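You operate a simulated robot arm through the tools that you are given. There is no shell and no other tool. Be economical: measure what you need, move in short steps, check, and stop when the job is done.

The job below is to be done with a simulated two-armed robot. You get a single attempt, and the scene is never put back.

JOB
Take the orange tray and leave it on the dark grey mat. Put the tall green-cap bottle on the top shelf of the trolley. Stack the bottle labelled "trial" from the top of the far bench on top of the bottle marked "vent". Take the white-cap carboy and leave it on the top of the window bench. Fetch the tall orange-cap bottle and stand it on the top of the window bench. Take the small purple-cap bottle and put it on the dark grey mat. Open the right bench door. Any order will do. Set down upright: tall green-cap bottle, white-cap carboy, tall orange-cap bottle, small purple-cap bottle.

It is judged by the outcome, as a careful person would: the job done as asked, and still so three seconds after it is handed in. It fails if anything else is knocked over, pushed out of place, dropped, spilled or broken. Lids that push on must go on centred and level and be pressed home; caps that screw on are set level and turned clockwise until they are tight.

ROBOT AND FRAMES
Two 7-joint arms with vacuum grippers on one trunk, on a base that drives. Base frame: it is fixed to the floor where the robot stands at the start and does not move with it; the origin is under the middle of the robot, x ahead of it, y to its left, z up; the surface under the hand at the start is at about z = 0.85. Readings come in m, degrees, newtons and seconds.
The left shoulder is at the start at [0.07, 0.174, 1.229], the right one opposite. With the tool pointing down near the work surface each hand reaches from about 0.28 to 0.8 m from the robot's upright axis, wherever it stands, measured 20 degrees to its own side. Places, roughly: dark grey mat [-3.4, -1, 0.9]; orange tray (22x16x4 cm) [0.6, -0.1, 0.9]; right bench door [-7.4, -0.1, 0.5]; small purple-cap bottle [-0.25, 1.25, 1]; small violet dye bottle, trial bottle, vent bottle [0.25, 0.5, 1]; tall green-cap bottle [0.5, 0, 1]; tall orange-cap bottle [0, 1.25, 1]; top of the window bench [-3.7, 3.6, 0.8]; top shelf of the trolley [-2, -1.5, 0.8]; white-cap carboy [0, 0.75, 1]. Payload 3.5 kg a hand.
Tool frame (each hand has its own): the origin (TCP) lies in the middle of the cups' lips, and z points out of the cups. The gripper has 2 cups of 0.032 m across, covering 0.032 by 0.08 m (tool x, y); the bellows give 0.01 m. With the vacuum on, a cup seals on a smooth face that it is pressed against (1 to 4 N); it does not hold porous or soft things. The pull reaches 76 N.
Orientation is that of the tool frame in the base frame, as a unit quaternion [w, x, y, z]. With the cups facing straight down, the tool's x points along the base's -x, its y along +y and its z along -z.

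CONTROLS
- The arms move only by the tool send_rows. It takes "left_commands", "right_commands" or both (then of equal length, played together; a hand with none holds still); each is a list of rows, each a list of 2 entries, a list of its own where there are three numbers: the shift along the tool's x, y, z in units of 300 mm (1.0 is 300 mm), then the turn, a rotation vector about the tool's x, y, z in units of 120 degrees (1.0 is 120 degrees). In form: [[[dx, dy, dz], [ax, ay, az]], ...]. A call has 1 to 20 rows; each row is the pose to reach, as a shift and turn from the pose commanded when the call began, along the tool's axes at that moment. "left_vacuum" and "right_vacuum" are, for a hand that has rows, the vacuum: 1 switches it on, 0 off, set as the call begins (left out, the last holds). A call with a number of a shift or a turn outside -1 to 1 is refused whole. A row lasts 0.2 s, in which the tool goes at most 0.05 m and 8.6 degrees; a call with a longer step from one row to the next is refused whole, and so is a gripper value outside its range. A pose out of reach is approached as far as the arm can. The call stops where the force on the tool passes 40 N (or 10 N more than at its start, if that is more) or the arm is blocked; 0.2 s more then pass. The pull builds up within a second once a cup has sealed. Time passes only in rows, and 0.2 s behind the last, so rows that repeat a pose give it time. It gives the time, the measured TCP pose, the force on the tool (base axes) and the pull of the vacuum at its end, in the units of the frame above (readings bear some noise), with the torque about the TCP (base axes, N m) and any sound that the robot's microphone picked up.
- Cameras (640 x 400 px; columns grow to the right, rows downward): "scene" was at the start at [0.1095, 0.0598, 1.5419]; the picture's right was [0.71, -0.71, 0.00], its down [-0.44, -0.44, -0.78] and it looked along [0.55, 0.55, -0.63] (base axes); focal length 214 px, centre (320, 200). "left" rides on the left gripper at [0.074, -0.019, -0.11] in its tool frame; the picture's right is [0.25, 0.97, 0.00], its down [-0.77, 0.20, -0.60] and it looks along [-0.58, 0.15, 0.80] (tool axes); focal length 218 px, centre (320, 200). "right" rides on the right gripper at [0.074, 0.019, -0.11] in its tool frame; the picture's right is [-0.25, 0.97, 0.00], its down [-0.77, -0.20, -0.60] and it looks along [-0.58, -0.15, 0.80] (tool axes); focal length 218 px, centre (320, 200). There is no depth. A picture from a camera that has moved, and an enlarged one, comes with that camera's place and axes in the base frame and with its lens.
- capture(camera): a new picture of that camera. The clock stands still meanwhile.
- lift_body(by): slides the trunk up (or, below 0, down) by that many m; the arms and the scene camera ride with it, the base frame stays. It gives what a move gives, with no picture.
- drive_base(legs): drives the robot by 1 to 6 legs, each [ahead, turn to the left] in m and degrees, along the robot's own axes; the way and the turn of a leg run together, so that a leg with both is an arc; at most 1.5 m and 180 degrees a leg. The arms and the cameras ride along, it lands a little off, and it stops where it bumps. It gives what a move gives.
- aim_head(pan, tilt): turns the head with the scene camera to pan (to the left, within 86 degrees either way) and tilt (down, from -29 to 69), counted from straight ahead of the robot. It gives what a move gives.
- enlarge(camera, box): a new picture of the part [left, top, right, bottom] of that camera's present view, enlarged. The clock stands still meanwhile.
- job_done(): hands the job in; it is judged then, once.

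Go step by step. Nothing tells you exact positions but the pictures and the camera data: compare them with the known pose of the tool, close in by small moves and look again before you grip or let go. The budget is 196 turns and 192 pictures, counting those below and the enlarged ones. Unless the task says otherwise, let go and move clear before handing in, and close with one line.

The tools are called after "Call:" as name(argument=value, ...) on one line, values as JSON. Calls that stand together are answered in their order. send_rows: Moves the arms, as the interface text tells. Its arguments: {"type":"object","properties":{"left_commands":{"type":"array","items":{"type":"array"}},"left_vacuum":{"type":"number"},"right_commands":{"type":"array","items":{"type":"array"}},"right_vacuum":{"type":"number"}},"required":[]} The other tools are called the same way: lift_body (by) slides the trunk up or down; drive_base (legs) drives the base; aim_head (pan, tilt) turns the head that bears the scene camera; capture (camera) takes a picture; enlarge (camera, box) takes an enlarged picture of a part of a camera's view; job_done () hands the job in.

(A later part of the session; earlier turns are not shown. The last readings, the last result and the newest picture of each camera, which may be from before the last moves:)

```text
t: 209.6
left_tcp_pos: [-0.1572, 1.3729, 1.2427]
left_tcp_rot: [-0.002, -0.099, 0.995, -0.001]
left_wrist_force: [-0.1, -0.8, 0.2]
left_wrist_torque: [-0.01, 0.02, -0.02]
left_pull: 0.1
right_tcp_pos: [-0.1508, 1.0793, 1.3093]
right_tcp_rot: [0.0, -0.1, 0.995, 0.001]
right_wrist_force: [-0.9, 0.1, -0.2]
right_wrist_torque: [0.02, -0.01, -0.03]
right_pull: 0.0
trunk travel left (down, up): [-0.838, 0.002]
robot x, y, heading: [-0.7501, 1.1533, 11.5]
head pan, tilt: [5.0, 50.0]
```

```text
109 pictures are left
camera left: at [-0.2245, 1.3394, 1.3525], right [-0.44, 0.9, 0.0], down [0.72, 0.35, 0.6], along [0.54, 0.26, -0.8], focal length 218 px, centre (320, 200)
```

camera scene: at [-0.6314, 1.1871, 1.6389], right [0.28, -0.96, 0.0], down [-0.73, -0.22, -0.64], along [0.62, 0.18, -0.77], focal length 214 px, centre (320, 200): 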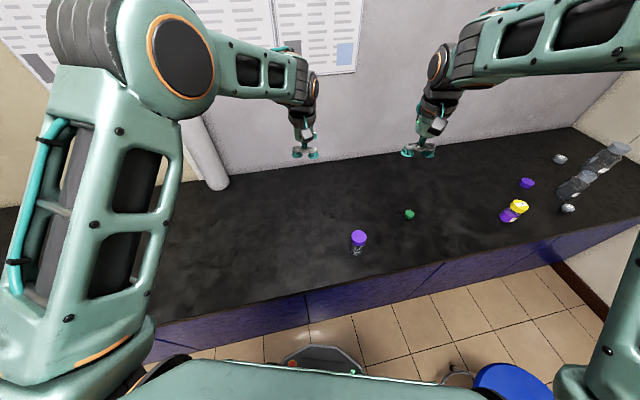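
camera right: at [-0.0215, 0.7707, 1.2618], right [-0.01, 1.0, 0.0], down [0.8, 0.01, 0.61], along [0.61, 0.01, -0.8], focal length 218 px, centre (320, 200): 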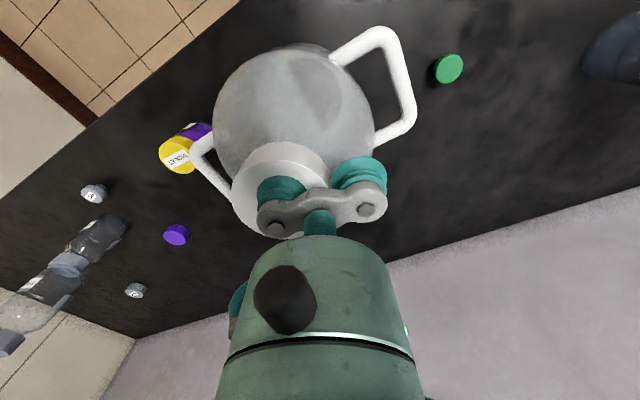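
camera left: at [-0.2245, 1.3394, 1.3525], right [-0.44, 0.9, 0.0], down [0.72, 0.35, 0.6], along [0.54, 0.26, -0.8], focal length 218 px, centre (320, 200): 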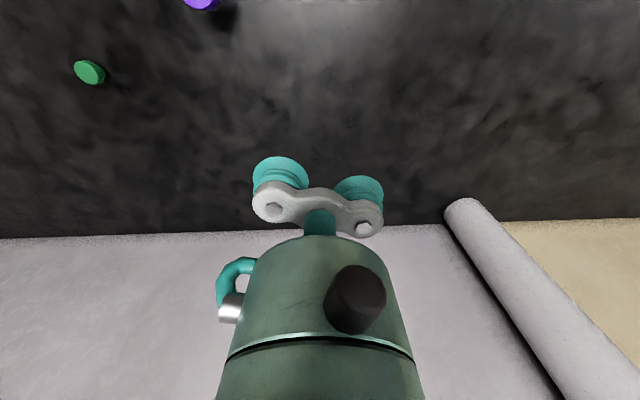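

Purple cap at ~(-0.195, 1.17, 0.95). Take it with the right hand's +y cup; approach above.

Call:
send_rows(right_commands=[[[0.02, 0.06, 0.12], [0, 0, 0]], [[0.04, 0.12, 0.24], [0, 0, 0]], [[0.06, 0.18, 0.36], [0, 0, 0]], [[0.083, 0.245, 0.48], [0, 0, 0]], [[0.083, 0.245, 0.6], [0, 0, 0]], [[0.083, 0.245, 0.72], [0, 0, 0]], [[0.083, 0.245, 0.84], [0, 0, 0]], [[0.083, 0.245, 0.98], [0, 0, 0]], [[0.083, 0.245, 0.98], [0, 0, 0]]])

Call:
capture(camera="right")

Call:
enlarge(camera="scene", box=[300, 180, 420, 270])

```text
t: 211.6
left_tcp_pos: [-0.1578, 1.3728, 1.2422]
left_tcp_rot: [0.0, -0.1, 0.995, -0.001]
left_wrist_force: [0.3, -0.4, 0.0]
left_wrist_torque: [0.01, 0.01, -0.01]
left_pull: 0.0
right_tcp_pos: [-0.1908, 1.1443, 1.018]
right_tcp_rot: [0.001, -0.1, 0.995, 0.0]
right_wrist_force: [0.4, 0.3, 0.5]
right_wrist_torque: [0.04, 0.0, 0.02]
right_pull: 0.0
trunk travel left (down, up): [-0.838, 0.002]
robot x, y, heading: [-0.757, 1.1536, 11.7]
head pan, tilt: [5.0, 50.0]
```

```text
108 pictures are left
camera right: at [-0.2653, 1.1479, 1.1273], right [0.05, 1.0, 0.0], down [0.8, -0.04, 0.6], along [0.6, -0.03, -0.8], focal length 218 px, centre (320, 200)
```

right: 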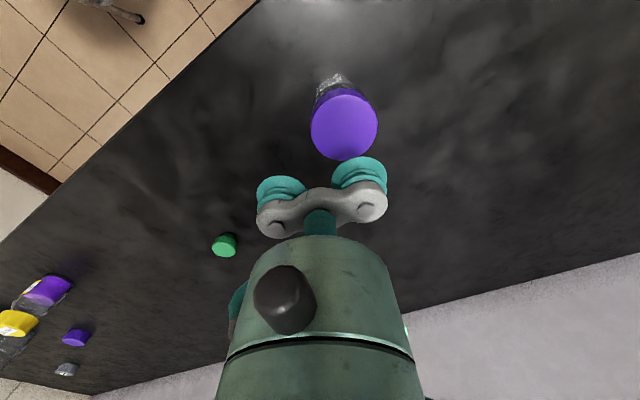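

```text
4.44 times, centred on (360, 225) of scene
camera zoom: at [-0.6319, 1.1864, 1.6389], right [0.28, -0.96, 0.0], down [-0.73, -0.22, -0.64], along [0.62, 0.18, -0.77], focal length 953 px, centre (142, 89)
```

zoom: 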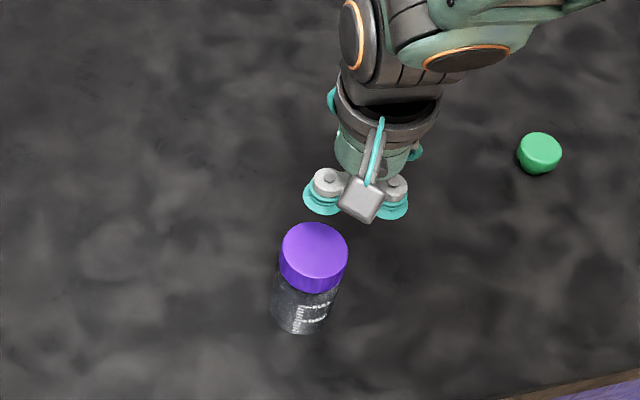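

Call:
send_rows(right_commands=[[[0.031, -0.003, 0.08], [0, 0, 0]], [[0.031, -0.003, 0.16], [0, 0, 0]], [[0.031, -0.003, 0.21], [0, 0, 0]], [[0.031, -0.003, 0.23], [0, 0, 0]], [[0.031, -0.003, 0.243], [0, 0, 0]], [[0.031, -0.003, 0.243], [0, 0, 0]], [[0.031, -0.003, 0.243], [0, 0, 0]]], right_vacuum=1)

Call:
capture(camera="right")

```text
t: 213.2
left_tcp_pos: [-0.159, 1.3712, 1.243]
left_tcp_rot: [-0.001, -0.099, 0.995, -0.001]
left_wrist_force: [0.3, -0.3, -0.2]
left_wrist_torque: [-0.02, 0.01, 0.02]
left_pull: 0.1
right_tcp_pos: [-0.1994, 1.1422, 0.9427]
right_tcp_rot: [0.001, -0.1, 0.995, 0.0]
right_wrist_force: [6.1, -4.1, 23.6]
right_wrist_torque: [1.13, 0.11, -0.06]
right_pull: 38.2
trunk travel left (down, up): [-0.838, 0.002]
robot x, y, heading: [-0.753, 1.1568, 11.5]
head pan, tilt: [5.0, 50.0]
```

```text
106 pictures are left
camera right: at [-0.2749, 1.1454, 1.0526], right [0.06, 1.0, 0.0], down [0.79, -0.04, 0.61], along [0.61, -0.03, -0.8], focal length 218 px, centre (320, 200)
```

right: 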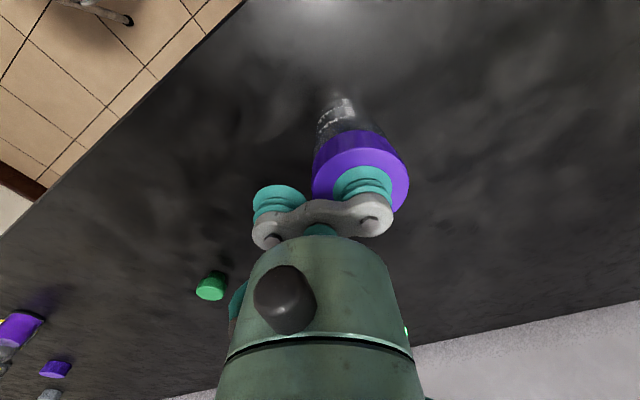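

Sealed. Lift, reverse and head back toward the island.

Call:
send_rows(right_commands=[[[0, 0, -0.03], [0, 0, 0]], [[0, 0, -0.12], [0, 0, 0]], [[0, 0, -0.25], [0, 0, 0]], [[0, 0, -0.4], [0, 0, 0]], [[0, 0, -0.55], [0, 0, 0]], [[0, 0, -0.7], [0, 0, 0]], [[0, 0, -0.85], [0, 0, 0]], [[0, 0, -0.97], [0, 0, 0]]])

Call:
drive_base(legs=[[-0.5, 0]])

Call:
drive_base(legs=[[0, -128.4]])

Call:
aim_head(pan=0, tilt=25)

Call:
capture(camera="scene")

```text
t: 215.0
left_tcp_pos: [-0.1588, 1.3718, 1.2432]
left_tcp_rot: [-0.001, -0.099, 0.995, -0.002]
left_wrist_force: [0.5, 0.0, -0.3]
left_wrist_torque: [-0.01, -0.04, 0.01]
left_pull: 0.0
right_tcp_pos: [-0.2002, 1.1448, 1.231]
right_tcp_rot: [0.0, -0.1, 0.995, 0.0]
right_wrist_force: [0.3, -0.4, -0.7]
right_wrist_torque: [0.82, 0.12, 0.01]
right_pull: 37.3
trunk travel left (down, up): [-0.838, 0.002]
robot x, y, heading: [-0.7551, 1.1587, 11.5]
head pan, tilt: [5.0, 50.0]
```

```text
t: 217.9
left_tcp_pos: [-0.6465, 1.272, 1.2416]
left_tcp_rot: [-0.001, -0.097, 0.995, -0.002]
left_wrist_force: [-0.3, 0.3, 0.4]
left_wrist_torque: [0.0, 0.0, -0.03]
left_pull: 0.1
right_tcp_pos: [-0.6894, 1.044, 1.2293]
right_tcp_rot: [0.0, -0.097, 0.995, 0.001]
right_wrist_force: [-0.1, -0.7, -1.5]
right_wrist_torque: [0.79, 0.2, 0.0]
right_pull: 38.2
trunk travel left (down, up): [-0.838, 0.002]
robot x, y, heading: [-1.2452, 1.0583, 11.2]
head pan, tilt: [5.0, 50.0]
```

```text
t: 223.7
left_tcp_pos: [-1.4459, 0.4568, 1.2419]
left_tcp_rot: [-0.001, 0.853, 0.522, 0.001]
left_wrist_force: [-0.5, -0.2, 0.3]
left_wrist_torque: [-0.02, -0.02, 0.03]
left_pull: 0.0
right_tcp_pos: [-1.5977, 0.6306, 1.2307]
right_tcp_rot: [-0.001, 0.853, 0.522, 0.0]
right_wrist_force: [0.3, 0.0, -0.9]
right_wrist_torque: [-0.41, -0.74, -0.04]
right_pull: 38.2
trunk travel left (down, up): [-0.838, 0.002]
robot x, y, heading: [-1.2432, 1.0577, -117.0]
head pan, tilt: [5.0, 50.0]
```

```text
t: 224.5
left_tcp_pos: [-1.4461, 0.4575, 1.2423]
left_tcp_rot: [-0.001, 0.853, 0.522, 0.001]
left_wrist_force: [0.5, 0.3, 0.1]
left_wrist_torque: [-0.02, 0.0, 0.0]
left_pull: 0.1
right_tcp_pos: [-1.5979, 0.6307, 1.2293]
right_tcp_rot: [0.0, 0.852, 0.523, 0.0]
right_wrist_force: [-0.8, -0.6, -1.6]
right_wrist_torque: [-0.36, -0.78, 0.01]
right_pull: 37.8
trunk travel left (down, up): [-0.838, 0.002]
robot x, y, heading: [-1.2445, 1.0591, -117.0]
head pan, tilt: [0.0, 25.0]
```

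```text
105 pictures are left
camera scene: at [-1.3108, 0.93, 1.6763], right [-0.89, 0.45, 0.0], down [0.19, 0.38, -0.91], along [-0.41, -0.81, -0.42], focal length 214 px, centre (320, 200)
```

scene: 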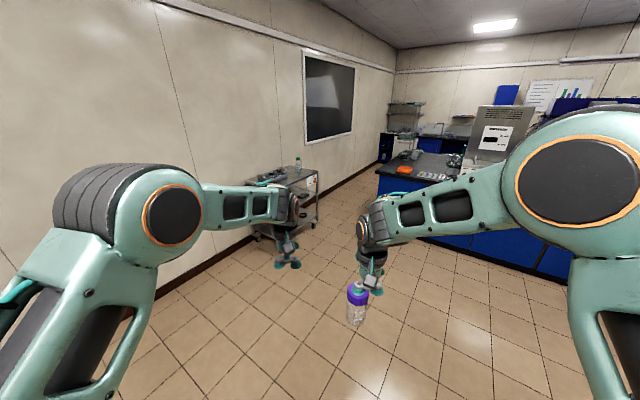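

Call:
drive_base(legs=[[1.0, 0], [0.97, 0], [0, -37], [0.5, 0]])

Call:
aim_head(pan=-5, tilt=45)

Call:
capture(camera="scene")

```text
t: 238.8
left_tcp_pos: [-3.0772, -1.3885, 1.2434]
left_tcp_rot: [-0.002, 0.967, 0.253, 0.001]
left_wrist_force: [1.5, -0.2, 0.5]
left_wrist_torque: [0.0, -0.02, -0.03]
left_pull: 0.0
right_tcp_pos: [-3.1071, -1.1595, 1.2311]
right_tcp_rot: [0.001, 0.967, 0.254, 0.0]
right_wrist_force: [-0.3, 0.7, -1.3]
right_wrist_torque: [-0.73, -0.4, 0.02]
right_pull: 38.1
trunk travel left (down, up): [-0.838, 0.002]
robot x, y, heading: [-2.5743, -1.0002, -150.6]
head pan, tilt: [0.0, 25.0]
```

```text
t: 239.7
left_tcp_pos: [-3.0798, -1.3897, 1.2426]
left_tcp_rot: [-0.001, 0.967, 0.253, 0.001]
left_wrist_force: [0.6, -0.4, 0.3]
left_wrist_torque: [-0.01, 0.01, -0.01]
left_pull: 0.1
right_tcp_pos: [-3.1097, -1.1608, 1.2298]
right_tcp_rot: [0.0, 0.967, 0.254, 0.001]
right_wrist_force: [-0.6, 0.6, -1.1]
right_wrist_torque: [-0.74, -0.41, 0.0]
right_pull: 37.8
trunk travel left (down, up): [-0.838, 0.002]
robot x, y, heading: [-2.5757, -0.9993, -150.5]
head pan, tilt: [-5.0, 45.0]
```

```text
104 pictures are left
camera scene: at [-2.6985, -1.0605, 1.6457], right [-0.41, 0.91, 0.0], down [0.64, 0.29, -0.71], along [-0.64, -0.29, -0.71], focal length 214 px, centre (320, 200)
```

scene: 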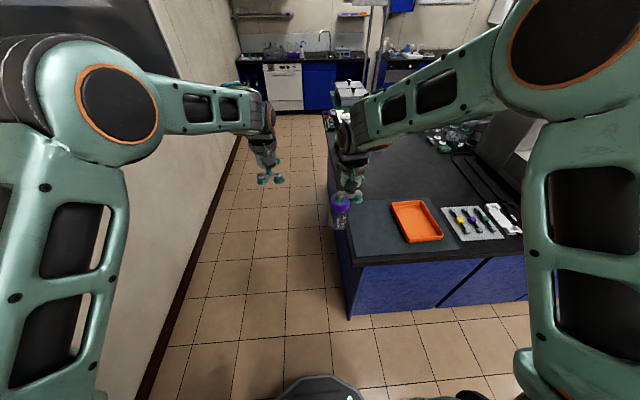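

Drive 13 cm closer, then move the bottle over the mat's left half.

Call:
drive_base(legs=[[0.13, 0]])

Call:
send_rows(right_commands=[[[-0.03, -0.13, 0], [0, 0, 0]], [[-0.06, -0.26, 0], [0, 0, 0]], [[-0.09, -0.39, 0], [0, 0, 0]], [[-0.12, -0.52, 0], [0, 0, 0]], [[-0.15, -0.643, 0.05], [0, 0, 0]], [[-0.15, -0.643, 0.18], [0, 0, 0]], [[-0.15, -0.643, 0.31], [0, 0, 0]], [[-0.15, -0.643, 0.44], [0, 0, 0]], [[-0.15, -0.643, 0.57], [0, 0, 0]], [[-0.15, -0.643, 0.7], [0, 0, 0]], [[-0.15, -0.643, 0.8], [0, 0, 0]], [[-0.15, -0.643, 0.8], [0, 0, 0]]])

Call:
enlarge(camera="scene", box=[280, 180, 480, 310])

```text
t: 241.0
left_tcp_pos: [-3.192, -1.4523, 1.2438]
left_tcp_rot: [-0.001, 0.968, 0.252, 0.0]
left_wrist_force: [0.0, 0.1, -0.2]
left_wrist_torque: [0.04, -0.01, -0.03]
left_pull: 0.0
right_tcp_pos: [-3.2203, -1.2222, 1.2308]
right_tcp_rot: [0.0, 0.968, 0.253, -0.001]
right_wrist_force: [0.4, 1.2, -1.6]
right_wrist_torque: [-0.74, -0.39, -0.01]
right_pull: 37.9
trunk travel left (down, up): [-0.838, 0.002]
robot x, y, heading: [-2.6924, -1.0668, -150.8]
head pan, tilt: [-5.0, 45.0]
```

```text
t: 243.6
left_tcp_pos: [-3.1931, -1.4536, 1.242]
left_tcp_rot: [0.0, 0.968, 0.252, 0.001]
left_wrist_force: [-0.6, 0.4, 0.2]
left_wrist_torque: [0.01, -0.01, 0.0]
left_pull: 0.1
right_tcp_pos: [-3.3569, -1.0777, 0.9888]
right_tcp_rot: [0.0, 0.967, 0.253, 0.0]
right_wrist_force: [-0.5, 0.6, -1.5]
right_wrist_torque: [-0.71, -0.46, -0.03]
right_pull: 37.2
trunk travel left (down, up): [-0.838, 0.002]
robot x, y, heading: [-2.6957, -1.0642, -150.7]
head pan, tilt: [-5.0, 45.0]
```

```text
3.08 times, centred on (380, 245) of scene
camera zoom: at [-2.8112, -1.124, 1.6458], right [-0.41, 0.91, 0.0], down [0.64, 0.29, -0.71], along [-0.64, -0.29, -0.71], focal length 660 px, centre (135, 62)
```

zoom: 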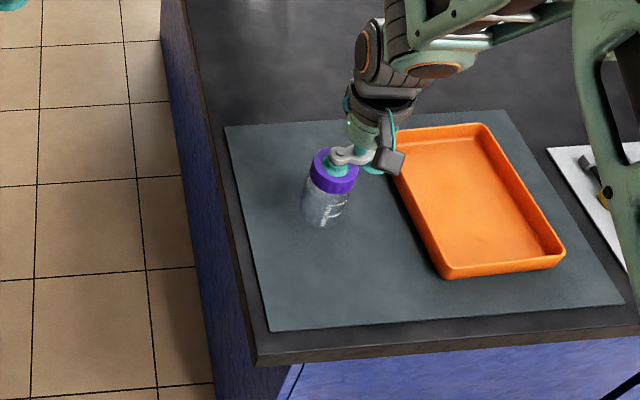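

Good location. Lower gently.

Call:
send_rows(right_commands=[[[0, 0, 0.05], [0, 0, 0]], [[0, 0, 0.1], [0, 0, 0]], [[0, 0, 0.12], [0, 0, 0]], [[0, 0, 0.135], [0, 0, 0]], [[0, 0, 0.142], [0, 0, 0]], [[0, 0, 0.142], [0, 0, 0]]])

```text
t: 245.0
left_tcp_pos: [-3.1905, -1.4533, 1.2441]
left_tcp_rot: [-0.002, 0.968, 0.253, 0.0]
left_wrist_force: [-0.6, 0.4, 0.3]
left_wrist_torque: [-0.02, 0.02, -0.01]
left_pull: 0.0
right_tcp_pos: [-3.3573, -1.076, 0.9502]
right_tcp_rot: [-0.001, 0.967, 0.253, -0.002]
right_wrist_force: [-7.5, 1.7, 26.6]
right_wrist_torque: [-1.07, -0.56, 0.02]
right_pull: 37.6
trunk travel left (down, up): [-0.838, 0.002]
robot x, y, heading: [-2.6925, -1.0627, -150.7]
head pan, tilt: [-5.0, 45.0]
```

Call:
send_rows(right_commands=[[[0, 0, -0.012], [0, 0, 0]], [[0, 0, -0.012], [0, 0, 0]], [[0, 0, -0.012], [0, 0, 0]], [[0, 0, -0.012], [0, 0, 0]], [[0, 0, -0.015], [0, 0, 0]], [[0, 0, -0.06], [0, 0, 0]], [[0, 0, -0.15], [0, 0, 0]], [[0, 0, -0.3], [0, 0, 0]], [[0, 0, -0.45], [0, 0, 0]], [[0, 0, -0.6], [0, 0, 0]], [[0.1, 0, -0.75], [0, 0, 0]], [[0.2, 0, -0.85], [0, 0, 0]]], right_vacuum=0)

Call:
enlarge(camera="scene", box=[280, 180, 480, 310])

```text
refused: row 11 steps farther than a row can; nothing moved
```

```text
3.08 times, centred on (380, 245) of scene
camera zoom: at [-2.808, -1.1235, 1.6461], right [-0.41, 0.91, 0.0], down [0.64, 0.29, -0.71], along [-0.65, -0.29, -0.71], focal length 660 px, centre (135, 62)
```

zoom: 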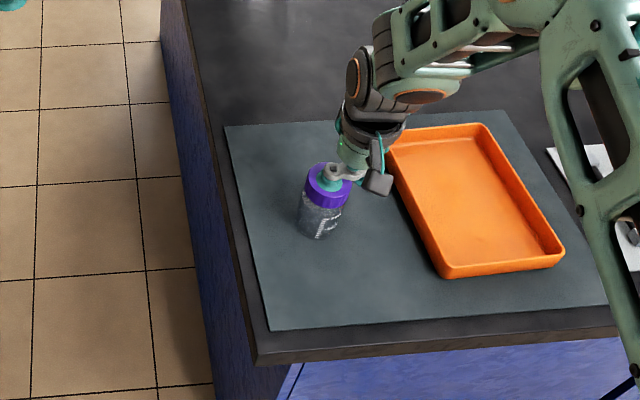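

The bottle stands on the mat; one row step was too long, so I resend the release with shorter steps.

Call:
send_rows(right_commands=[[[0, 0, -0.012], [0, 0, 0]], [[0, 0, -0.012], [0, 0, 0]], [[0, 0, -0.012], [0, 0, 0]], [[0, 0, -0.012], [0, 0, 0]], [[0, 0, -0.015], [0, 0, 0]], [[0, 0, -0.06], [0, 0, 0]], [[0, 0, -0.15], [0, 0, 0]], [[0, 0, -0.3], [0, 0, 0]], [[0, 0, -0.45], [0, 0, 0]], [[0, 0, -0.6], [0, 0, 0]], [[0.07, 0, -0.7], [0, 0, 0]], [[0.15, 0, -0.8], [0, 0, 0]], [[0.2, 0, -0.9], [0, 0, 0]]], right_vacuum=0)

Call:
enlarge(camera="scene", box=[280, 180, 480, 310])

Call:
aim_head(pan=10, tilt=20)

Call:
capture(camera="scene")

```text
t: 247.8
left_tcp_pos: [-3.1913, -1.4526, 1.2424]
left_tcp_rot: [-0.001, 0.968, 0.252, 0.0]
left_wrist_force: [0.3, 0.1, 0.0]
left_wrist_torque: [0.0, 0.01, 0.02]
left_pull: 0.0
right_tcp_pos: [-3.3033, -1.0478, 1.2163]
right_tcp_rot: [0.001, 0.967, 0.254, 0.0]
right_wrist_force: [-0.1, -0.4, 0.2]
right_wrist_torque: [0.01, 0.02, 0.06]
right_pull: 0.1
trunk travel left (down, up): [-0.838, 0.002]
robot x, y, heading: [-2.6893, -1.0663, -150.5]
head pan, tilt: [-5.0, 45.0]
```

```text
3.08 times, centred on (380, 245) of scene
camera zoom: at [-2.81, -1.1234, 1.6458], right [-0.41, 0.91, 0.0], down [0.64, 0.29, -0.71], along [-0.65, -0.29, -0.71], focal length 660 px, centre (135, 62)
```

zoom: 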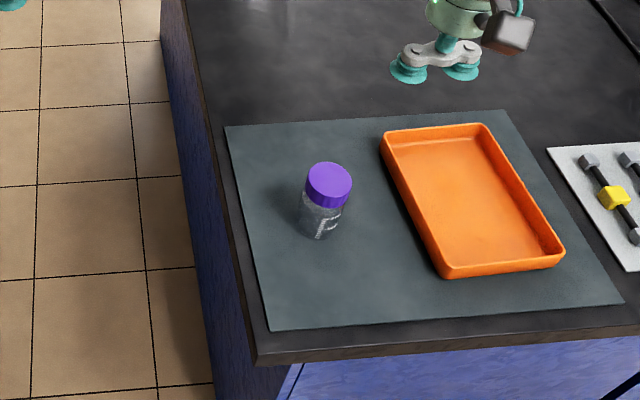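

```text
t: 248.7
left_tcp_pos: [-3.1938, -1.4537, 1.2422]
left_tcp_rot: [-0.001, 0.968, 0.252, 0.001]
left_wrist_force: [0.5, -0.5, 0.3]
left_wrist_torque: [0.01, 0.01, 0.0]
left_pull: 0.1
right_tcp_pos: [-3.3078, -1.0482, 1.2153]
right_tcp_rot: [-0.001, 0.967, 0.253, 0.0]
right_wrist_force: [-0.1, -0.2, -0.5]
right_wrist_torque: [-0.01, 0.0, 0.01]
right_pull: 0.0
trunk travel left (down, up): [-0.838, 0.002]
robot x, y, heading: [-2.6914, -1.0626, -150.7]
head pan, tilt: [10.0, 20.0]
```

```text
100 pictures are left
camera scene: at [-2.8102, -1.1493, 1.6843], right [-0.63, 0.77, 0.0], down [0.27, 0.22, -0.94], along [-0.73, -0.59, -0.34], focal length 214 px, centre (320, 200)
```

scene: 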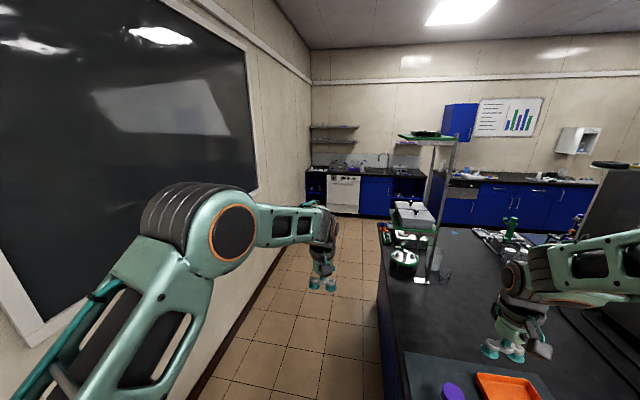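

Purple bottle is on the mat. Now the door: it should be at image (~573, 207). Zoom.

Call:
enlarge(camera="scene", box=[430, 150, 640, 260])

Call:
aim_head(pan=-25, tilt=10)

Call:
capture(camera="scene")

```text
3.05 times, centred on (535, 205) of scene
camera zoom: at [-2.8102, -1.1493, 1.6843], right [-0.63, 0.77, 0.0], down [0.27, 0.22, -0.94], along [-0.73, -0.59, -0.34], focal length 654 px, centre (-335, 185)
```

zoom: 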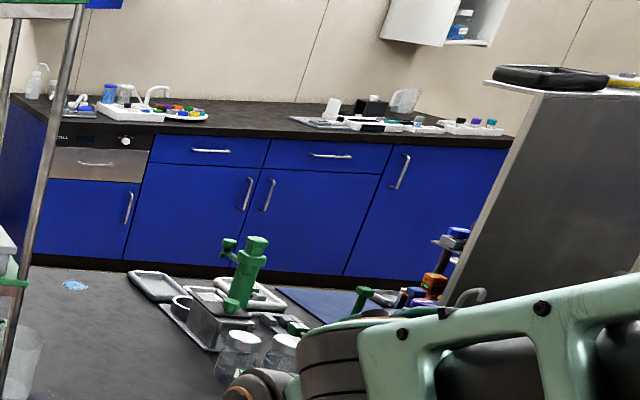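

```text
t: 249.7
left_tcp_pos: [-3.193, -1.4527, 1.2432]
left_tcp_rot: [-0.001, 0.968, 0.251, 0.002]
left_wrist_force: [0.1, 1.2, 0.2]
left_wrist_torque: [-0.01, -0.01, -0.02]
left_pull: 0.0
right_tcp_pos: [-3.3046, -1.047, 1.2157]
right_tcp_rot: [0.0, 0.967, 0.253, 0.0]
right_wrist_force: [0.3, -0.3, 0.1]
right_wrist_torque: [-0.01, 0.0, -0.02]
right_pull: 0.1
trunk travel left (down, up): [-0.838, 0.002]
robot x, y, heading: [-2.692, -1.0638, -150.5]
head pan, tilt: [-25.0, 10.0]
```

```text
98 pictures are left
camera scene: at [-2.8301, -1.0975, 1.7007], right [-0.08, 1.0, 0.0], down [0.17, 0.01, -0.98], along [-0.98, -0.07, -0.17], focal length 214 px, centre (320, 200)
```

scene: 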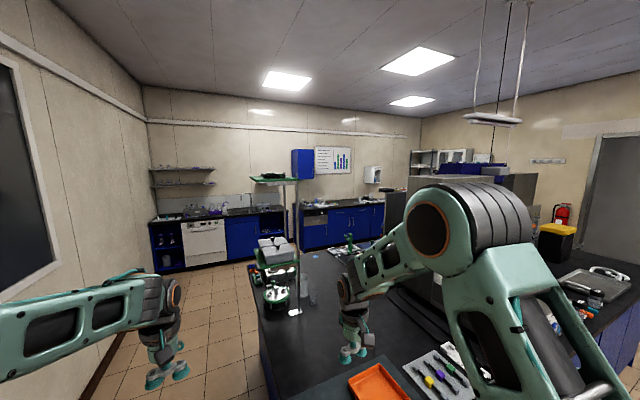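

The target is the tall right-hand blue door of the back bench (handle on its left edge, hinge right). The corridor on the left is narrow, so I'll go around the island's right end.

Call:
drive_base(legs=[[-0.3, 0], [0, -91]])

Call:
aim_head(pan=0, tilt=25)

Call:
capture(camera="scene")

```text
t: 255.6
left_tcp_pos: [-2.7961, -0.398, 1.2422]
left_tcp_rot: [-0.001, 0.847, -0.532, 0.001]
left_wrist_force: [0.3, -0.4, -0.1]
left_wrist_torque: [0.0, 0.01, 0.0]
left_pull: 0.1
right_tcp_pos: [-2.3843, -0.3103, 1.2156]
right_tcp_rot: [0.0, 0.848, -0.531, 0.0]
right_wrist_force: [-0.2, 0.7, -0.3]
right_wrist_torque: [0.0, 0.02, 0.0]
right_pull: 0.0
trunk travel left (down, up): [-0.838, 0.002]
robot x, y, heading: [-2.4356, -0.9239, 115.9]
head pan, tilt: [-25.0, 10.0]
```

```text
t: 256.5
left_tcp_pos: [-2.7948, -0.3987, 1.2422]
left_tcp_rot: [-0.001, 0.847, -0.532, 0.001]
left_wrist_force: [0.4, 0.8, -0.5]
left_wrist_torque: [0.01, -0.01, 0.0]
left_pull: 0.1
right_tcp_pos: [-2.3839, -0.3096, 1.2148]
right_tcp_rot: [0.0, 0.847, -0.531, 0.0]
right_wrist_force: [-0.5, 0.7, 0.3]
right_wrist_torque: [0.01, 0.0, -0.02]
right_pull: 0.0
trunk travel left (down, up): [-0.838, 0.002]
robot x, y, heading: [-2.4372, -0.9223, 115.7]
head pan, tilt: [0.0, 25.0]
```

```text
97 pictures are left
camera scene: at [-2.501, -0.7941, 1.6764], right [0.9, 0.44, 0.0], down [0.18, -0.38, -0.91], along [-0.39, 0.82, -0.42], focal length 214 px, centre (320, 200)
```

scene: 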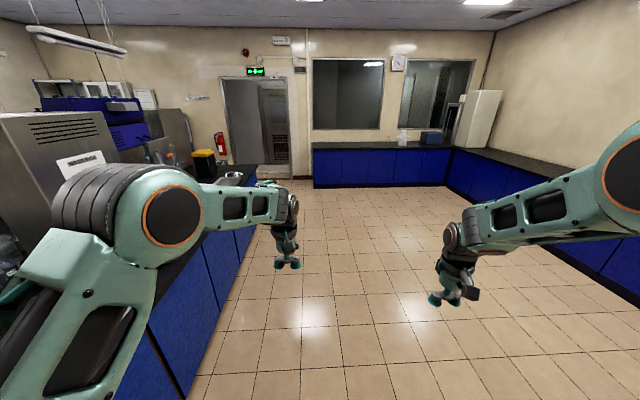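

Call:
drive_base(legs=[[1.4, 0], [1.4, 0], [0.7, 0], [0, 92]])

Call:
aim_head(pan=0, tilt=20)

Call:
capture(camera="scene")

```text
t: 277.7
left_tcp_pos: [-4.499, 1.8543, 1.2423]
left_tcp_rot: [-0.001, 0.966, 0.259, 0.001]
left_wrist_force: [0.2, 0.6, 0.2]
left_wrist_torque: [0.03, 0.02, -0.02]
left_pull: 0.1
right_tcp_pos: [-4.6165, 2.2593, 1.2154]
right_tcp_rot: [0.001, 0.966, 0.259, 0.0]
right_wrist_force: [-0.1, -0.6, 1.2]
right_wrist_torque: [-0.01, 0.0, 0.01]
right_pull: 0.0
trunk travel left (down, up): [-0.838, 0.002]
robot x, y, heading: [-4.0061, 2.2453, -150.0]
head pan, tilt: [0.0, 25.0]
```

```text
t: 278.3
left_tcp_pos: [-4.4986, 1.854, 1.2427]
left_tcp_rot: [-0.001, 0.966, 0.259, 0.001]
left_wrist_force: [-0.6, 0.0, -0.6]
left_wrist_torque: [0.0, -0.02, 0.05]
left_pull: 0.1
right_tcp_pos: [-4.6174, 2.2596, 1.216]
right_tcp_rot: [0.001, 0.966, 0.26, 0.0]
right_wrist_force: [-0.5, -0.6, -0.6]
right_wrist_torque: [0.0, 0.01, 0.02]
right_pull: 0.1
trunk travel left (down, up): [-0.838, 0.002]
robot x, y, heading: [-4.0042, 2.2487, -150.1]
head pan, tilt: [0.0, 20.0]
```

```text
96 pictures are left
camera scene: at [-4.1289, 2.1761, 1.6844], right [-0.5, 0.87, 0.0], down [0.3, 0.17, -0.94], along [-0.81, -0.47, -0.34], focal length 214 px, centre (320, 200)
```

scene: 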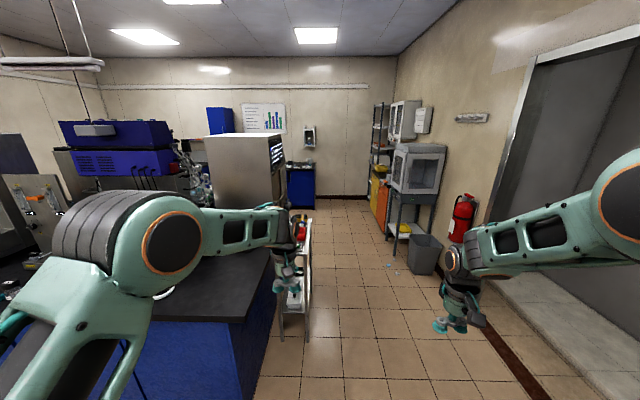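

Call:
enlarge(camera="scene", box=[240, 130, 480, 350])

```text
1.82 times, centred on (360, 240) of scene
camera zoom: at [-4.1289, 2.1761, 1.6844], right [-0.5, 0.87, 0.0], down [0.3, 0.17, -0.94], along [-0.81, -0.47, -0.34], focal length 390 px, centre (247, 127)
```

zoom: 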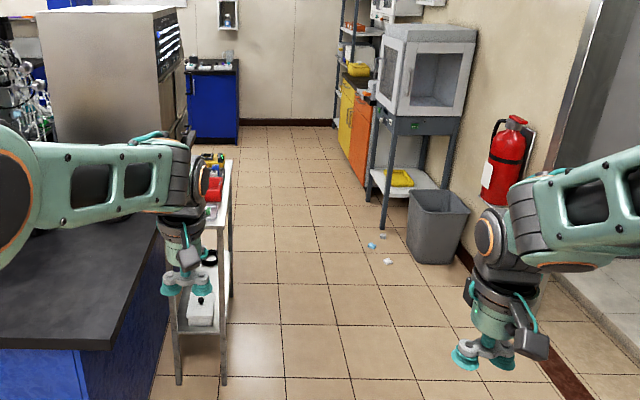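

There's a cart at the island's end and papers on the floor near the bin; a lane of ~0.9 m at e≈4.2. Drive through it.

Call:
drive_base(legs=[[0, -16], [1.2, 0], [0, 14.5]])

Call:
aim_head(pan=0, tilt=35)

Call:
capture(camera="scene")

```text
t: 286.3
left_tcp_pos: [-5.6894, 1.5598, 1.2415]
left_tcp_rot: [-0.001, 0.969, 0.249, 0.002]
left_wrist_force: [-0.2, -0.7, -0.4]
left_wrist_torque: [-0.01, -0.01, -0.04]
left_pull: 0.0
right_tcp_pos: [-5.799, 1.9653, 1.2147]
right_tcp_rot: [0.0, 0.968, 0.249, 0.001]
right_wrist_force: [-0.5, 1.4, -0.4]
right_wrist_torque: [-0.02, 0.0, -0.01]
right_pull: 0.1
trunk travel left (down, up): [-0.838, 0.002]
robot x, y, heading: [-5.1858, 1.9447, -151.4]
head pan, tilt: [0.0, 20.0]
```

```text
t: 287.0
left_tcp_pos: [-5.6877, 1.5594, 1.2423]
left_tcp_rot: [-0.003, 0.969, 0.248, 0.001]
left_wrist_force: [-0.1, -0.1, -0.4]
left_wrist_torque: [-0.02, -0.02, 0.03]
left_pull: 0.1
right_tcp_pos: [-5.7971, 1.9642, 1.2156]
right_tcp_rot: [0.0, 0.968, 0.249, 0.0]
right_wrist_force: [-0.1, -0.6, 0.0]
right_wrist_torque: [-0.01, 0.02, 0.0]
right_pull: 0.0
trunk travel left (down, up): [-0.838, 0.002]
robot x, y, heading: [-5.1839, 1.9466, -151.3]
head pan, tilt: [0.0, 35.0]
```

```text
94 pictures are left
camera scene: at [-5.3067, 1.8755, 1.6606], right [-0.48, 0.88, 0.0], down [0.5, 0.28, -0.82], along [-0.72, -0.39, -0.57], focal length 214 px, centre (320, 200)
```

scene: 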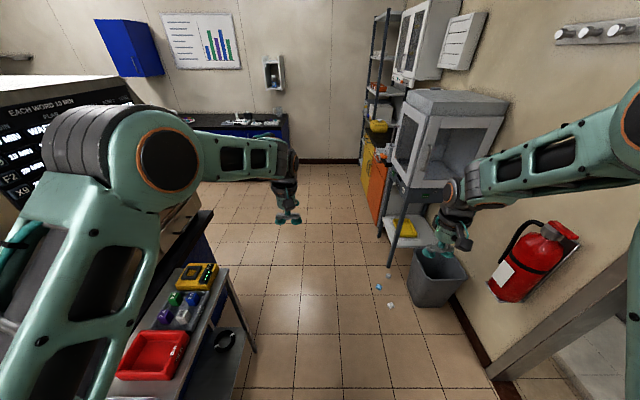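

Call:
drive_base(legs=[[1.4, 0.5]])

Call:
aim_head(pan=15, tilt=30)

Call:
capture(camera="scene")

```text
t: 294.2
left_tcp_pos: [-6.9556, 0.8496, 1.2421]
left_tcp_rot: [-0.001, 0.967, 0.253, 0.001]
left_wrist_force: [0.4, 0.1, -0.2]
left_wrist_torque: [-0.02, 0.01, -0.02]
left_pull: 0.1
right_tcp_pos: [-7.0679, 1.2558, 1.2166]
right_tcp_rot: [0.0, 0.967, 0.254, 0.001]
right_wrist_force: [0.3, 0.0, 0.4]
right_wrist_torque: [-0.01, 0.0, -0.03]
right_pull: 0.1
trunk travel left (down, up): [-0.838, 0.002]
robot x, y, heading: [-6.4548, 1.2406, -150.5]
head pan, tilt: [0.0, 35.0]
```

```text
t: 295.0
left_tcp_pos: [-6.9561, 0.8482, 1.2421]
left_tcp_rot: [-0.001, 0.967, 0.254, 0.002]
left_wrist_force: [-0.3, 0.6, -0.2]
left_wrist_torque: [0.02, 0.02, -0.01]
left_pull: 0.0
right_tcp_pos: [-7.0683, 1.255, 1.2157]
right_tcp_rot: [0.0, 0.967, 0.254, 0.0]
right_wrist_force: [0.0, -1.0, 0.6]
right_wrist_torque: [0.0, 0.01, 0.03]
right_pull: 0.2
trunk travel left (down, up): [-0.838, 0.002]
robot x, y, heading: [-6.4558, 1.2339, -150.8]
head pan, tilt: [15.0, 30.0]
```

```text
93 pictures are left
camera scene: at [-6.5653, 1.1489, 1.6683], right [-0.7, 0.72, 0.0], down [0.36, 0.35, -0.87], along [-0.62, -0.6, -0.5], focal length 214 px, centre (320, 200)
```

scene: 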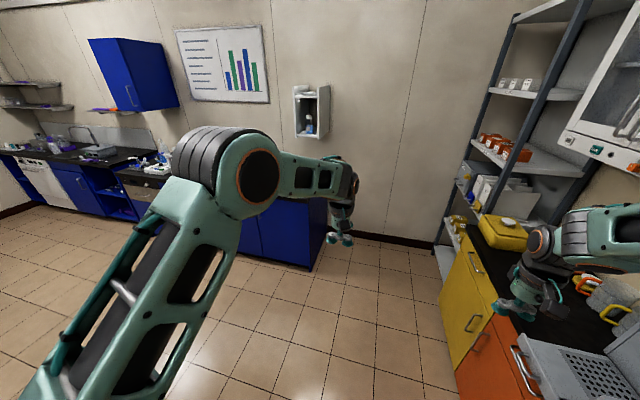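

Face area is clear. Move left to stand in front of the door.

Call:
drive_base(legs=[[0, 53.5], [0.9, 0]])

Call:
aim_head(pan=-50, tilt=35)

Call:
capture(camera="scene")

Call:
aim_head(pan=0, tilt=35)

Call:
capture(camera="scene")

```text
t: 302.2
left_tcp_pos: [-6.5256, -0.2917, 1.2436]
left_tcp_rot: [-0.001, 0.742, 0.67, 0.0]
left_wrist_force: [1.2, 0.3, 0.6]
left_wrist_torque: [0.0, -0.04, -0.02]
left_pull: 0.1
right_tcp_pos: [-6.9227, -0.148, 1.2161]
right_tcp_rot: [0.0, 0.742, 0.67, 0.0]
right_wrist_force: [-0.2, 0.6, -0.6]
right_wrist_torque: [0.02, -0.03, 0.01]
right_pull: 0.1
trunk travel left (down, up): [-0.838, 0.002]
robot x, y, heading: [-6.5522, 0.3423, -95.8]
head pan, tilt: [15.0, 30.0]
```

```text
t: 303.5
left_tcp_pos: [-6.526, -0.2925, 1.242]
left_tcp_rot: [-0.002, 0.742, 0.67, 0.001]
left_wrist_force: [-0.2, -0.1, -0.5]
left_wrist_torque: [-0.02, -0.02, 0.02]
left_pull: 0.0
right_tcp_pos: [-6.9217, -0.1512, 1.2157]
right_tcp_rot: [0.002, 0.742, 0.67, 0.0]
right_wrist_force: [-0.2, 0.3, -0.6]
right_wrist_torque: [0.03, 0.0, 0.01]
right_pull: 0.1
trunk travel left (down, up): [-0.838, 0.002]
robot x, y, heading: [-6.5549, 0.3414, -95.9]
head pan, tilt: [-50.0, 35.0]
```

```text
92 pictures are left
camera scene: at [-6.6344, 0.2404, 1.6606], right [-0.56, 0.83, 0.0], down [0.47, 0.32, -0.82], along [-0.68, -0.46, -0.57], focal length 214 px, centre (320, 200)
```

scene: 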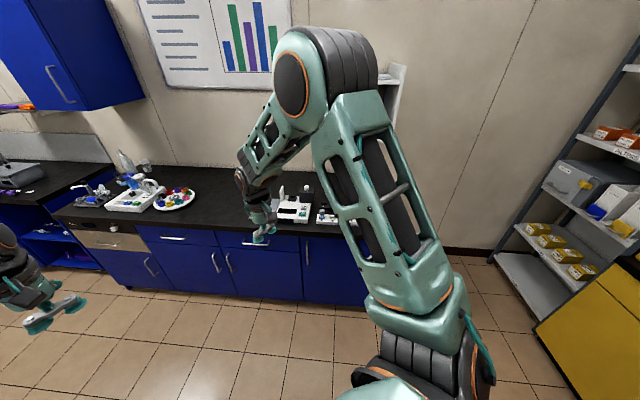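

```text
t: 304.7
left_tcp_pos: [-6.5262, -0.2919, 1.242]
left_tcp_rot: [-0.002, 0.743, 0.669, 0.0]
left_wrist_force: [-0.1, -0.1, 0.1]
left_wrist_torque: [-0.02, 0.01, 0.05]
left_pull: 0.0
right_tcp_pos: [-6.9224, -0.1511, 1.2161]
right_tcp_rot: [0.0, 0.743, 0.67, 0.0]
right_wrist_force: [-0.2, -0.4, 1.1]
right_wrist_torque: [0.02, -0.03, 0.0]
right_pull: 0.0
trunk travel left (down, up): [-0.838, 0.002]
robot x, y, heading: [-6.5578, 0.3443, -96.2]
head pan, tilt: [0.0, 35.0]
```

```text
91 pictures are left
camera scene: at [-6.5707, 0.2024, 1.6606], right [-0.99, 0.1, 0.0], down [0.06, 0.57, -0.82], along [-0.08, -0.81, -0.57], focal length 214 px, centre (320, 200)
```

scene: 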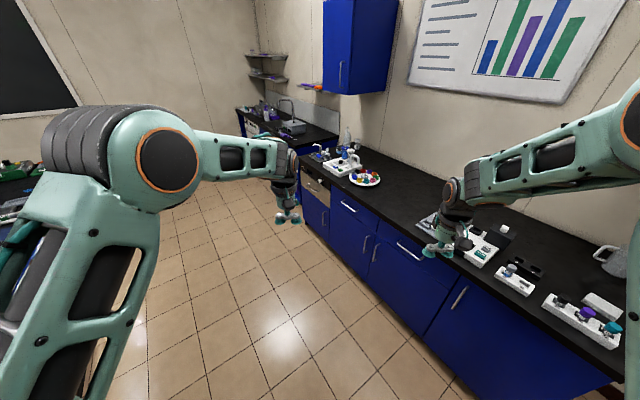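

I see the door clearly: left edge e≈3.15 with a vertical handle, hinge at the right end. Turn to face it and lower the trunk.

Call:
drive_base(legs=[[0, -55]])

Call:
lift_body(by=-0.45)

Call:
aim_head(pan=5, tilt=35)

Call:
capture(camera="scene")

```text
t: 307.6
left_tcp_pos: [-7.0622, -0.0393, 1.2431]
left_tcp_rot: [-0.003, 0.97, 0.243, 0.001]
left_wrist_force: [-0.4, 1.0, 0.7]
left_wrist_torque: [-0.01, 0.0, 0.02]
left_pull: 0.1
right_tcp_pos: [-7.1657, 0.3685, 1.2168]
right_tcp_rot: [0.0, 0.97, 0.243, 0.0]
right_wrist_force: [-0.4, 0.6, -0.2]
right_wrist_torque: [-0.01, 0.0, 0.0]
right_pull: 0.1
trunk travel left (down, up): [-0.838, 0.002]
robot x, y, heading: [-6.5561, 0.3404, -151.8]
head pan, tilt: [0.0, 35.0]
```

```text
refused: -0.45 is not a number from -0.4 to 0.4
```

```text
t: 308.3
left_tcp_pos: [-7.0635, -0.0375, 1.2416]
left_tcp_rot: [-0.001, 0.97, 0.242, 0.002]
left_wrist_force: [0.8, 0.5, -0.7]
left_wrist_torque: [0.03, 0.01, 0.02]
left_pull: 0.0
right_tcp_pos: [-7.167, 0.3694, 1.2144]
right_tcp_rot: [-0.001, 0.97, 0.243, 0.0]
right_wrist_force: [0.1, -0.2, 0.2]
right_wrist_torque: [-0.01, 0.0, -0.01]
right_pull: 0.0
trunk travel left (down, up): [-0.838, 0.002]
robot x, y, heading: [-6.5551, 0.3411, -151.9]
head pan, tilt: [5.0, 35.0]
```

```text
90 pictures are left
camera scene: at [-6.6743, 0.2681, 1.6606], right [-0.55, 0.84, 0.0], down [0.48, 0.31, -0.82], along [-0.69, -0.45, -0.57], focal length 214 px, centre (320, 200)
```

scene: 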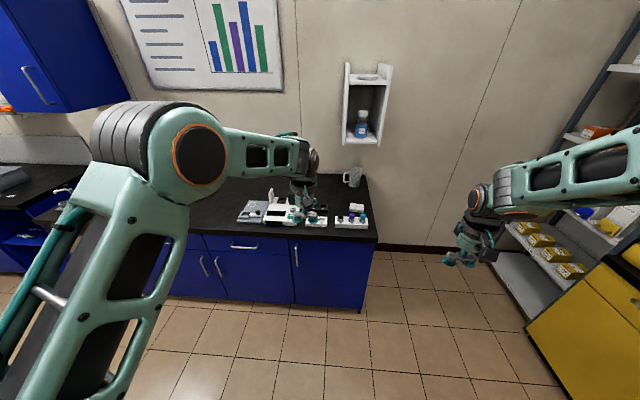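

Call:
enlarge(camera="scene", box=[200, 190, 400, 330])

Call:
lift_body(by=-0.35)

```text
2.86 times, centred on (300, 260) of scene
camera zoom: at [-6.6743, 0.2681, 1.6606], right [-0.55, 0.84, 0.0], down [0.48, 0.31, -0.82], along [-0.69, -0.45, -0.57], focal length 613 px, centre (377, 29)
```

zoom: 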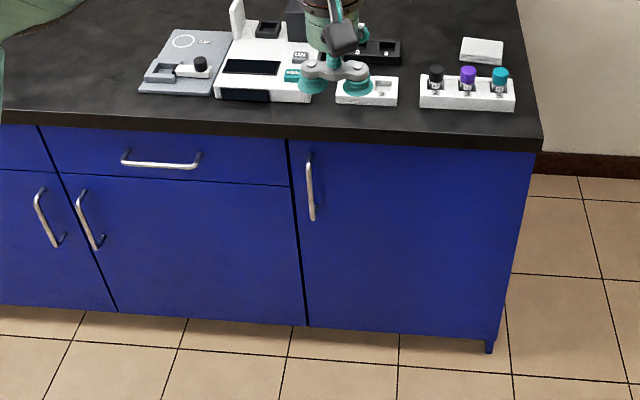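

```text
t: 311.7
left_tcp_pos: [-7.0632, -0.0378, 0.893]
left_tcp_rot: [-0.001, 0.97, 0.243, 0.001]
left_wrist_force: [0.0, -0.4, 0.2]
left_wrist_torque: [-0.04, 0.01, 0.0]
left_pull: 0.0
right_tcp_pos: [-7.1673, 0.3696, 0.866]
right_tcp_rot: [-0.001, 0.97, 0.244, 0.0]
right_wrist_force: [-0.8, 0.2, -0.6]
right_wrist_torque: [0.04, 0.0, -0.03]
right_pull: 0.0
trunk travel left (down, up): [-0.488, 0.352]
robot x, y, heading: [-6.5554, 0.3423, -152.0]
head pan, tilt: [5.0, 35.0]
```

Door spans e 3.155–3.64, face at f≈-6.59. Rotate the right tool to point forward (at the door) while moving partway; move left hand aside.

Call:
send_rows(left_commands=[[[0.02, 0.05, -0.03], [0, 0, 0]], [[0.04, 0.1, -0.06], [0, 0, 0]], [[0.06, 0.16, -0.1], [0, 0, 0]], [[0.08, 0.22, -0.14], [0, 0, 0]], [[0.1, 0.28, -0.18], [0, 0, 0]], [[0.12, 0.34, -0.22], [0, 0, 0]], [[0.14, 0.4, -0.26], [0, 0, 0]], [[0.15, 0.45, -0.3], [0, 0, 0]], [[0.15, 0.5, -0.33], [0, 0, 0]], [[0.15, 0.5, -0.33], [0, 0, 0]], [[0.15, 0.5, -0.33], [0, 0, 0]], [[0.15, 0.5, -0.33], [0, 0, 0]], [[0.15, 0.5, -0.33], [0, 0, 0]]], right_commands=[[[-0.025, 0.05, 0.05], [0, -0.0625, 0]], [[-0.05, 0.1, 0.1], [0, -0.125, 0]], [[-0.075, 0.15, 0.15], [0, -0.1875, 0]], [[-0.1, 0.2, 0.2], [0, -0.25, 0]], [[-0.125, 0.25, 0.25], [0, -0.3125, 0]], [[-0.15, 0.3, 0.3], [0, -0.375, 0]], [[-0.175, 0.35, 0.35], [0, -0.4375, 0]], [[-0.2, 0.4, 0.4], [0, -0.5, 0]], [[-0.225, 0.45, 0.45], [0, -0.5625, 0]], [[-0.25, 0.5, 0.5], [0, -0.625, 0]], [[-0.275, 0.55, 0.55], [0, -0.6875, 0]], [[-0.3, 0.6, 0.6], [0, -0.75, 0]], [[-0.3, 0.6, 0.6], [0, -0.75, 0]]])

Call:
capture(camera="scene")

Call:
capture(camera="right")

```text
t: 314.5
left_tcp_pos: [-6.9534, -0.1482, 0.9899]
left_tcp_rot: [-0.001, 0.97, 0.243, 0.001]
left_wrist_force: [-0.9, 0.7, -0.8]
left_wrist_torque: [0.0, -0.01, 0.0]
left_pull: 0.0
right_tcp_pos: [-7.1628, 0.1714, 0.6861]
right_tcp_rot: [-0.173, -0.685, -0.173, 0.686]
right_wrist_force: [0.8, 1.3, 0.4]
right_wrist_torque: [-0.02, -0.01, -0.02]
right_pull: 0.1
trunk travel left (down, up): [-0.488, 0.352]
robot x, y, heading: [-6.5558, 0.3392, -152.0]
head pan, tilt: [5.0, 35.0]
```

```text
88 pictures are left
camera scene: at [-6.6744, 0.2691, 1.3106], right [-0.55, 0.84, 0.0], down [0.48, 0.31, -0.82], along [-0.69, -0.45, -0.57], focal length 214 px, centre (320, 200)
```

scene: 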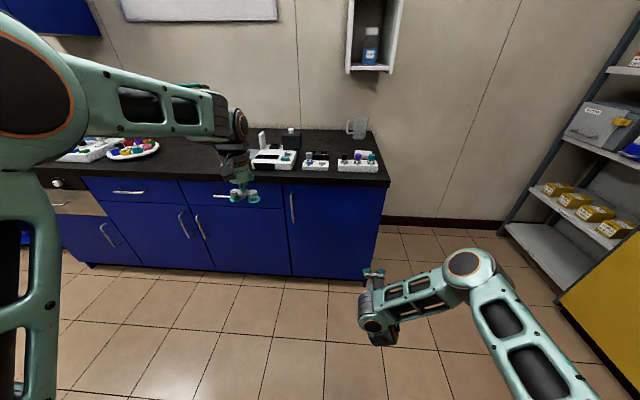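

```text
87 pictures are left
camera right: at [-7.0566, 0.2053, 0.6114], right [0.46, -0.85, 0.25], down [0.44, 0.46, 0.77], along [-0.77, -0.24, 0.59], focal length 218 px, centre (320, 200)
```

right: 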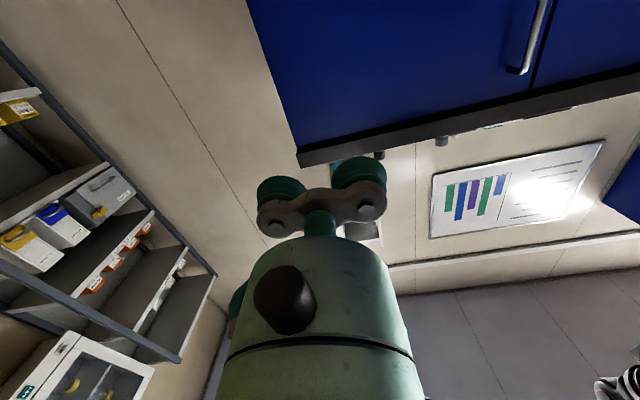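

Tool now points at the door. Lower trunk 0.2 m, then shift left and forward to ~9 cm from the door.

Call:
lift_body(by=-0.2)

Call:
send_rows(right_commands=[[[0, 0.14, 0.0], [0, 0, 0]], [[0, 0.28, 0.0], [0, 0, 0]], [[0, 0.42, 0], [0, 0, 0]], [[0, 0.56, 0.05], [0, 0, 0]], [[0, 0.7, 0.1], [0, 0, 0]], [[0, 0.82, 0.18], [0, 0, 0]], [[0, 0.92, 0.28], [0, 0, 0]], [[0, 0.943, 0.42], [0, 0, 0]], [[0, 0.943, 0.56], [0, 0, 0]], [[0, 0.943, 0.7], [0, 0, 0]], [[0, 0.943, 0.8], [0, 0, 0]], [[0, 0.943, 0.8], [0, 0, 0]]])

Call:
capture(camera="scene")

Call:
capture(camera="right")

```text
t: 316.7
left_tcp_pos: [-6.9529, -0.1483, 0.7905]
left_tcp_rot: [-0.002, 0.97, 0.243, 0.0]
left_wrist_force: [0.5, -0.4, 0.9]
left_wrist_torque: [0.01, 0.01, -0.02]
left_pull: 0.1
right_tcp_pos: [-7.1621, 0.1715, 0.4846]
right_tcp_rot: [0.172, 0.686, 0.173, -0.686]
right_wrist_force: [0.5, -0.3, 1.0]
right_wrist_torque: [-0.02, -0.01, -0.01]
right_pull: 0.1
trunk travel left (down, up): [-0.288, 0.552]
robot x, y, heading: [-6.5543, 0.3437, -151.8]
head pan, tilt: [5.0, 35.0]
```

```text
t: 319.3
left_tcp_pos: [-6.9525, -0.1486, 0.7918]
left_tcp_rot: [-0.002, 0.97, 0.242, 0.001]
left_wrist_force: [-1.0, 0.0, 0.4]
left_wrist_torque: [0.0, 0.0, 0.01]
left_pull: 0.1
right_tcp_pos: [-7.178, -0.123, 0.4984]
right_tcp_rot: [0.172, 0.686, 0.173, -0.685]
right_wrist_force: [-0.4, 0.1, -0.2]
right_wrist_torque: [-0.03, 0.03, 0.0]
right_pull: 0.2
right hand out of reach, approached as far as the arm can: row 8, 9, 10, 11, 12
trunk travel left (down, up): [-0.288, 0.552]
robot x, y, heading: [-6.5577, 0.3415, -151.9]
head pan, tilt: [5.0, 35.0]
```

```text
86 pictures are left
camera scene: at [-6.6741, 0.2681, 1.1106], right [-0.55, 0.84, 0.0], down [0.48, 0.31, -0.82], along [-0.69, -0.45, -0.57], focal length 214 px, centre (320, 200)
```

scene: 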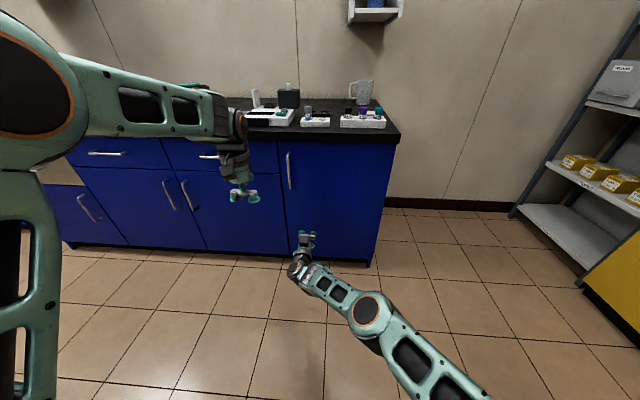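

```text
85 pictures are left
camera right: at [-7.0707, -0.0876, 0.4257], right [0.46, -0.85, 0.25], down [0.44, 0.46, 0.77], along [-0.77, -0.24, 0.58], focal length 218 px, centre (320, 200)
```

right: 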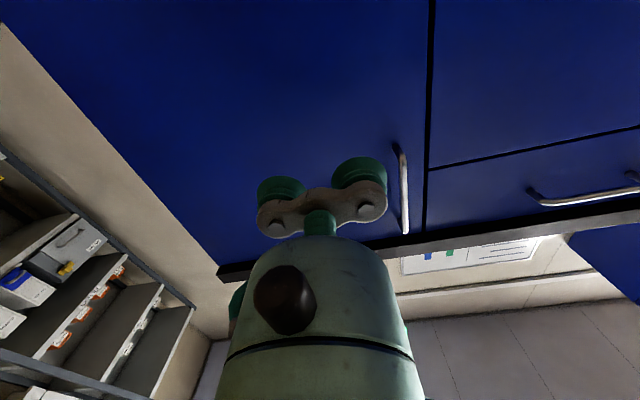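

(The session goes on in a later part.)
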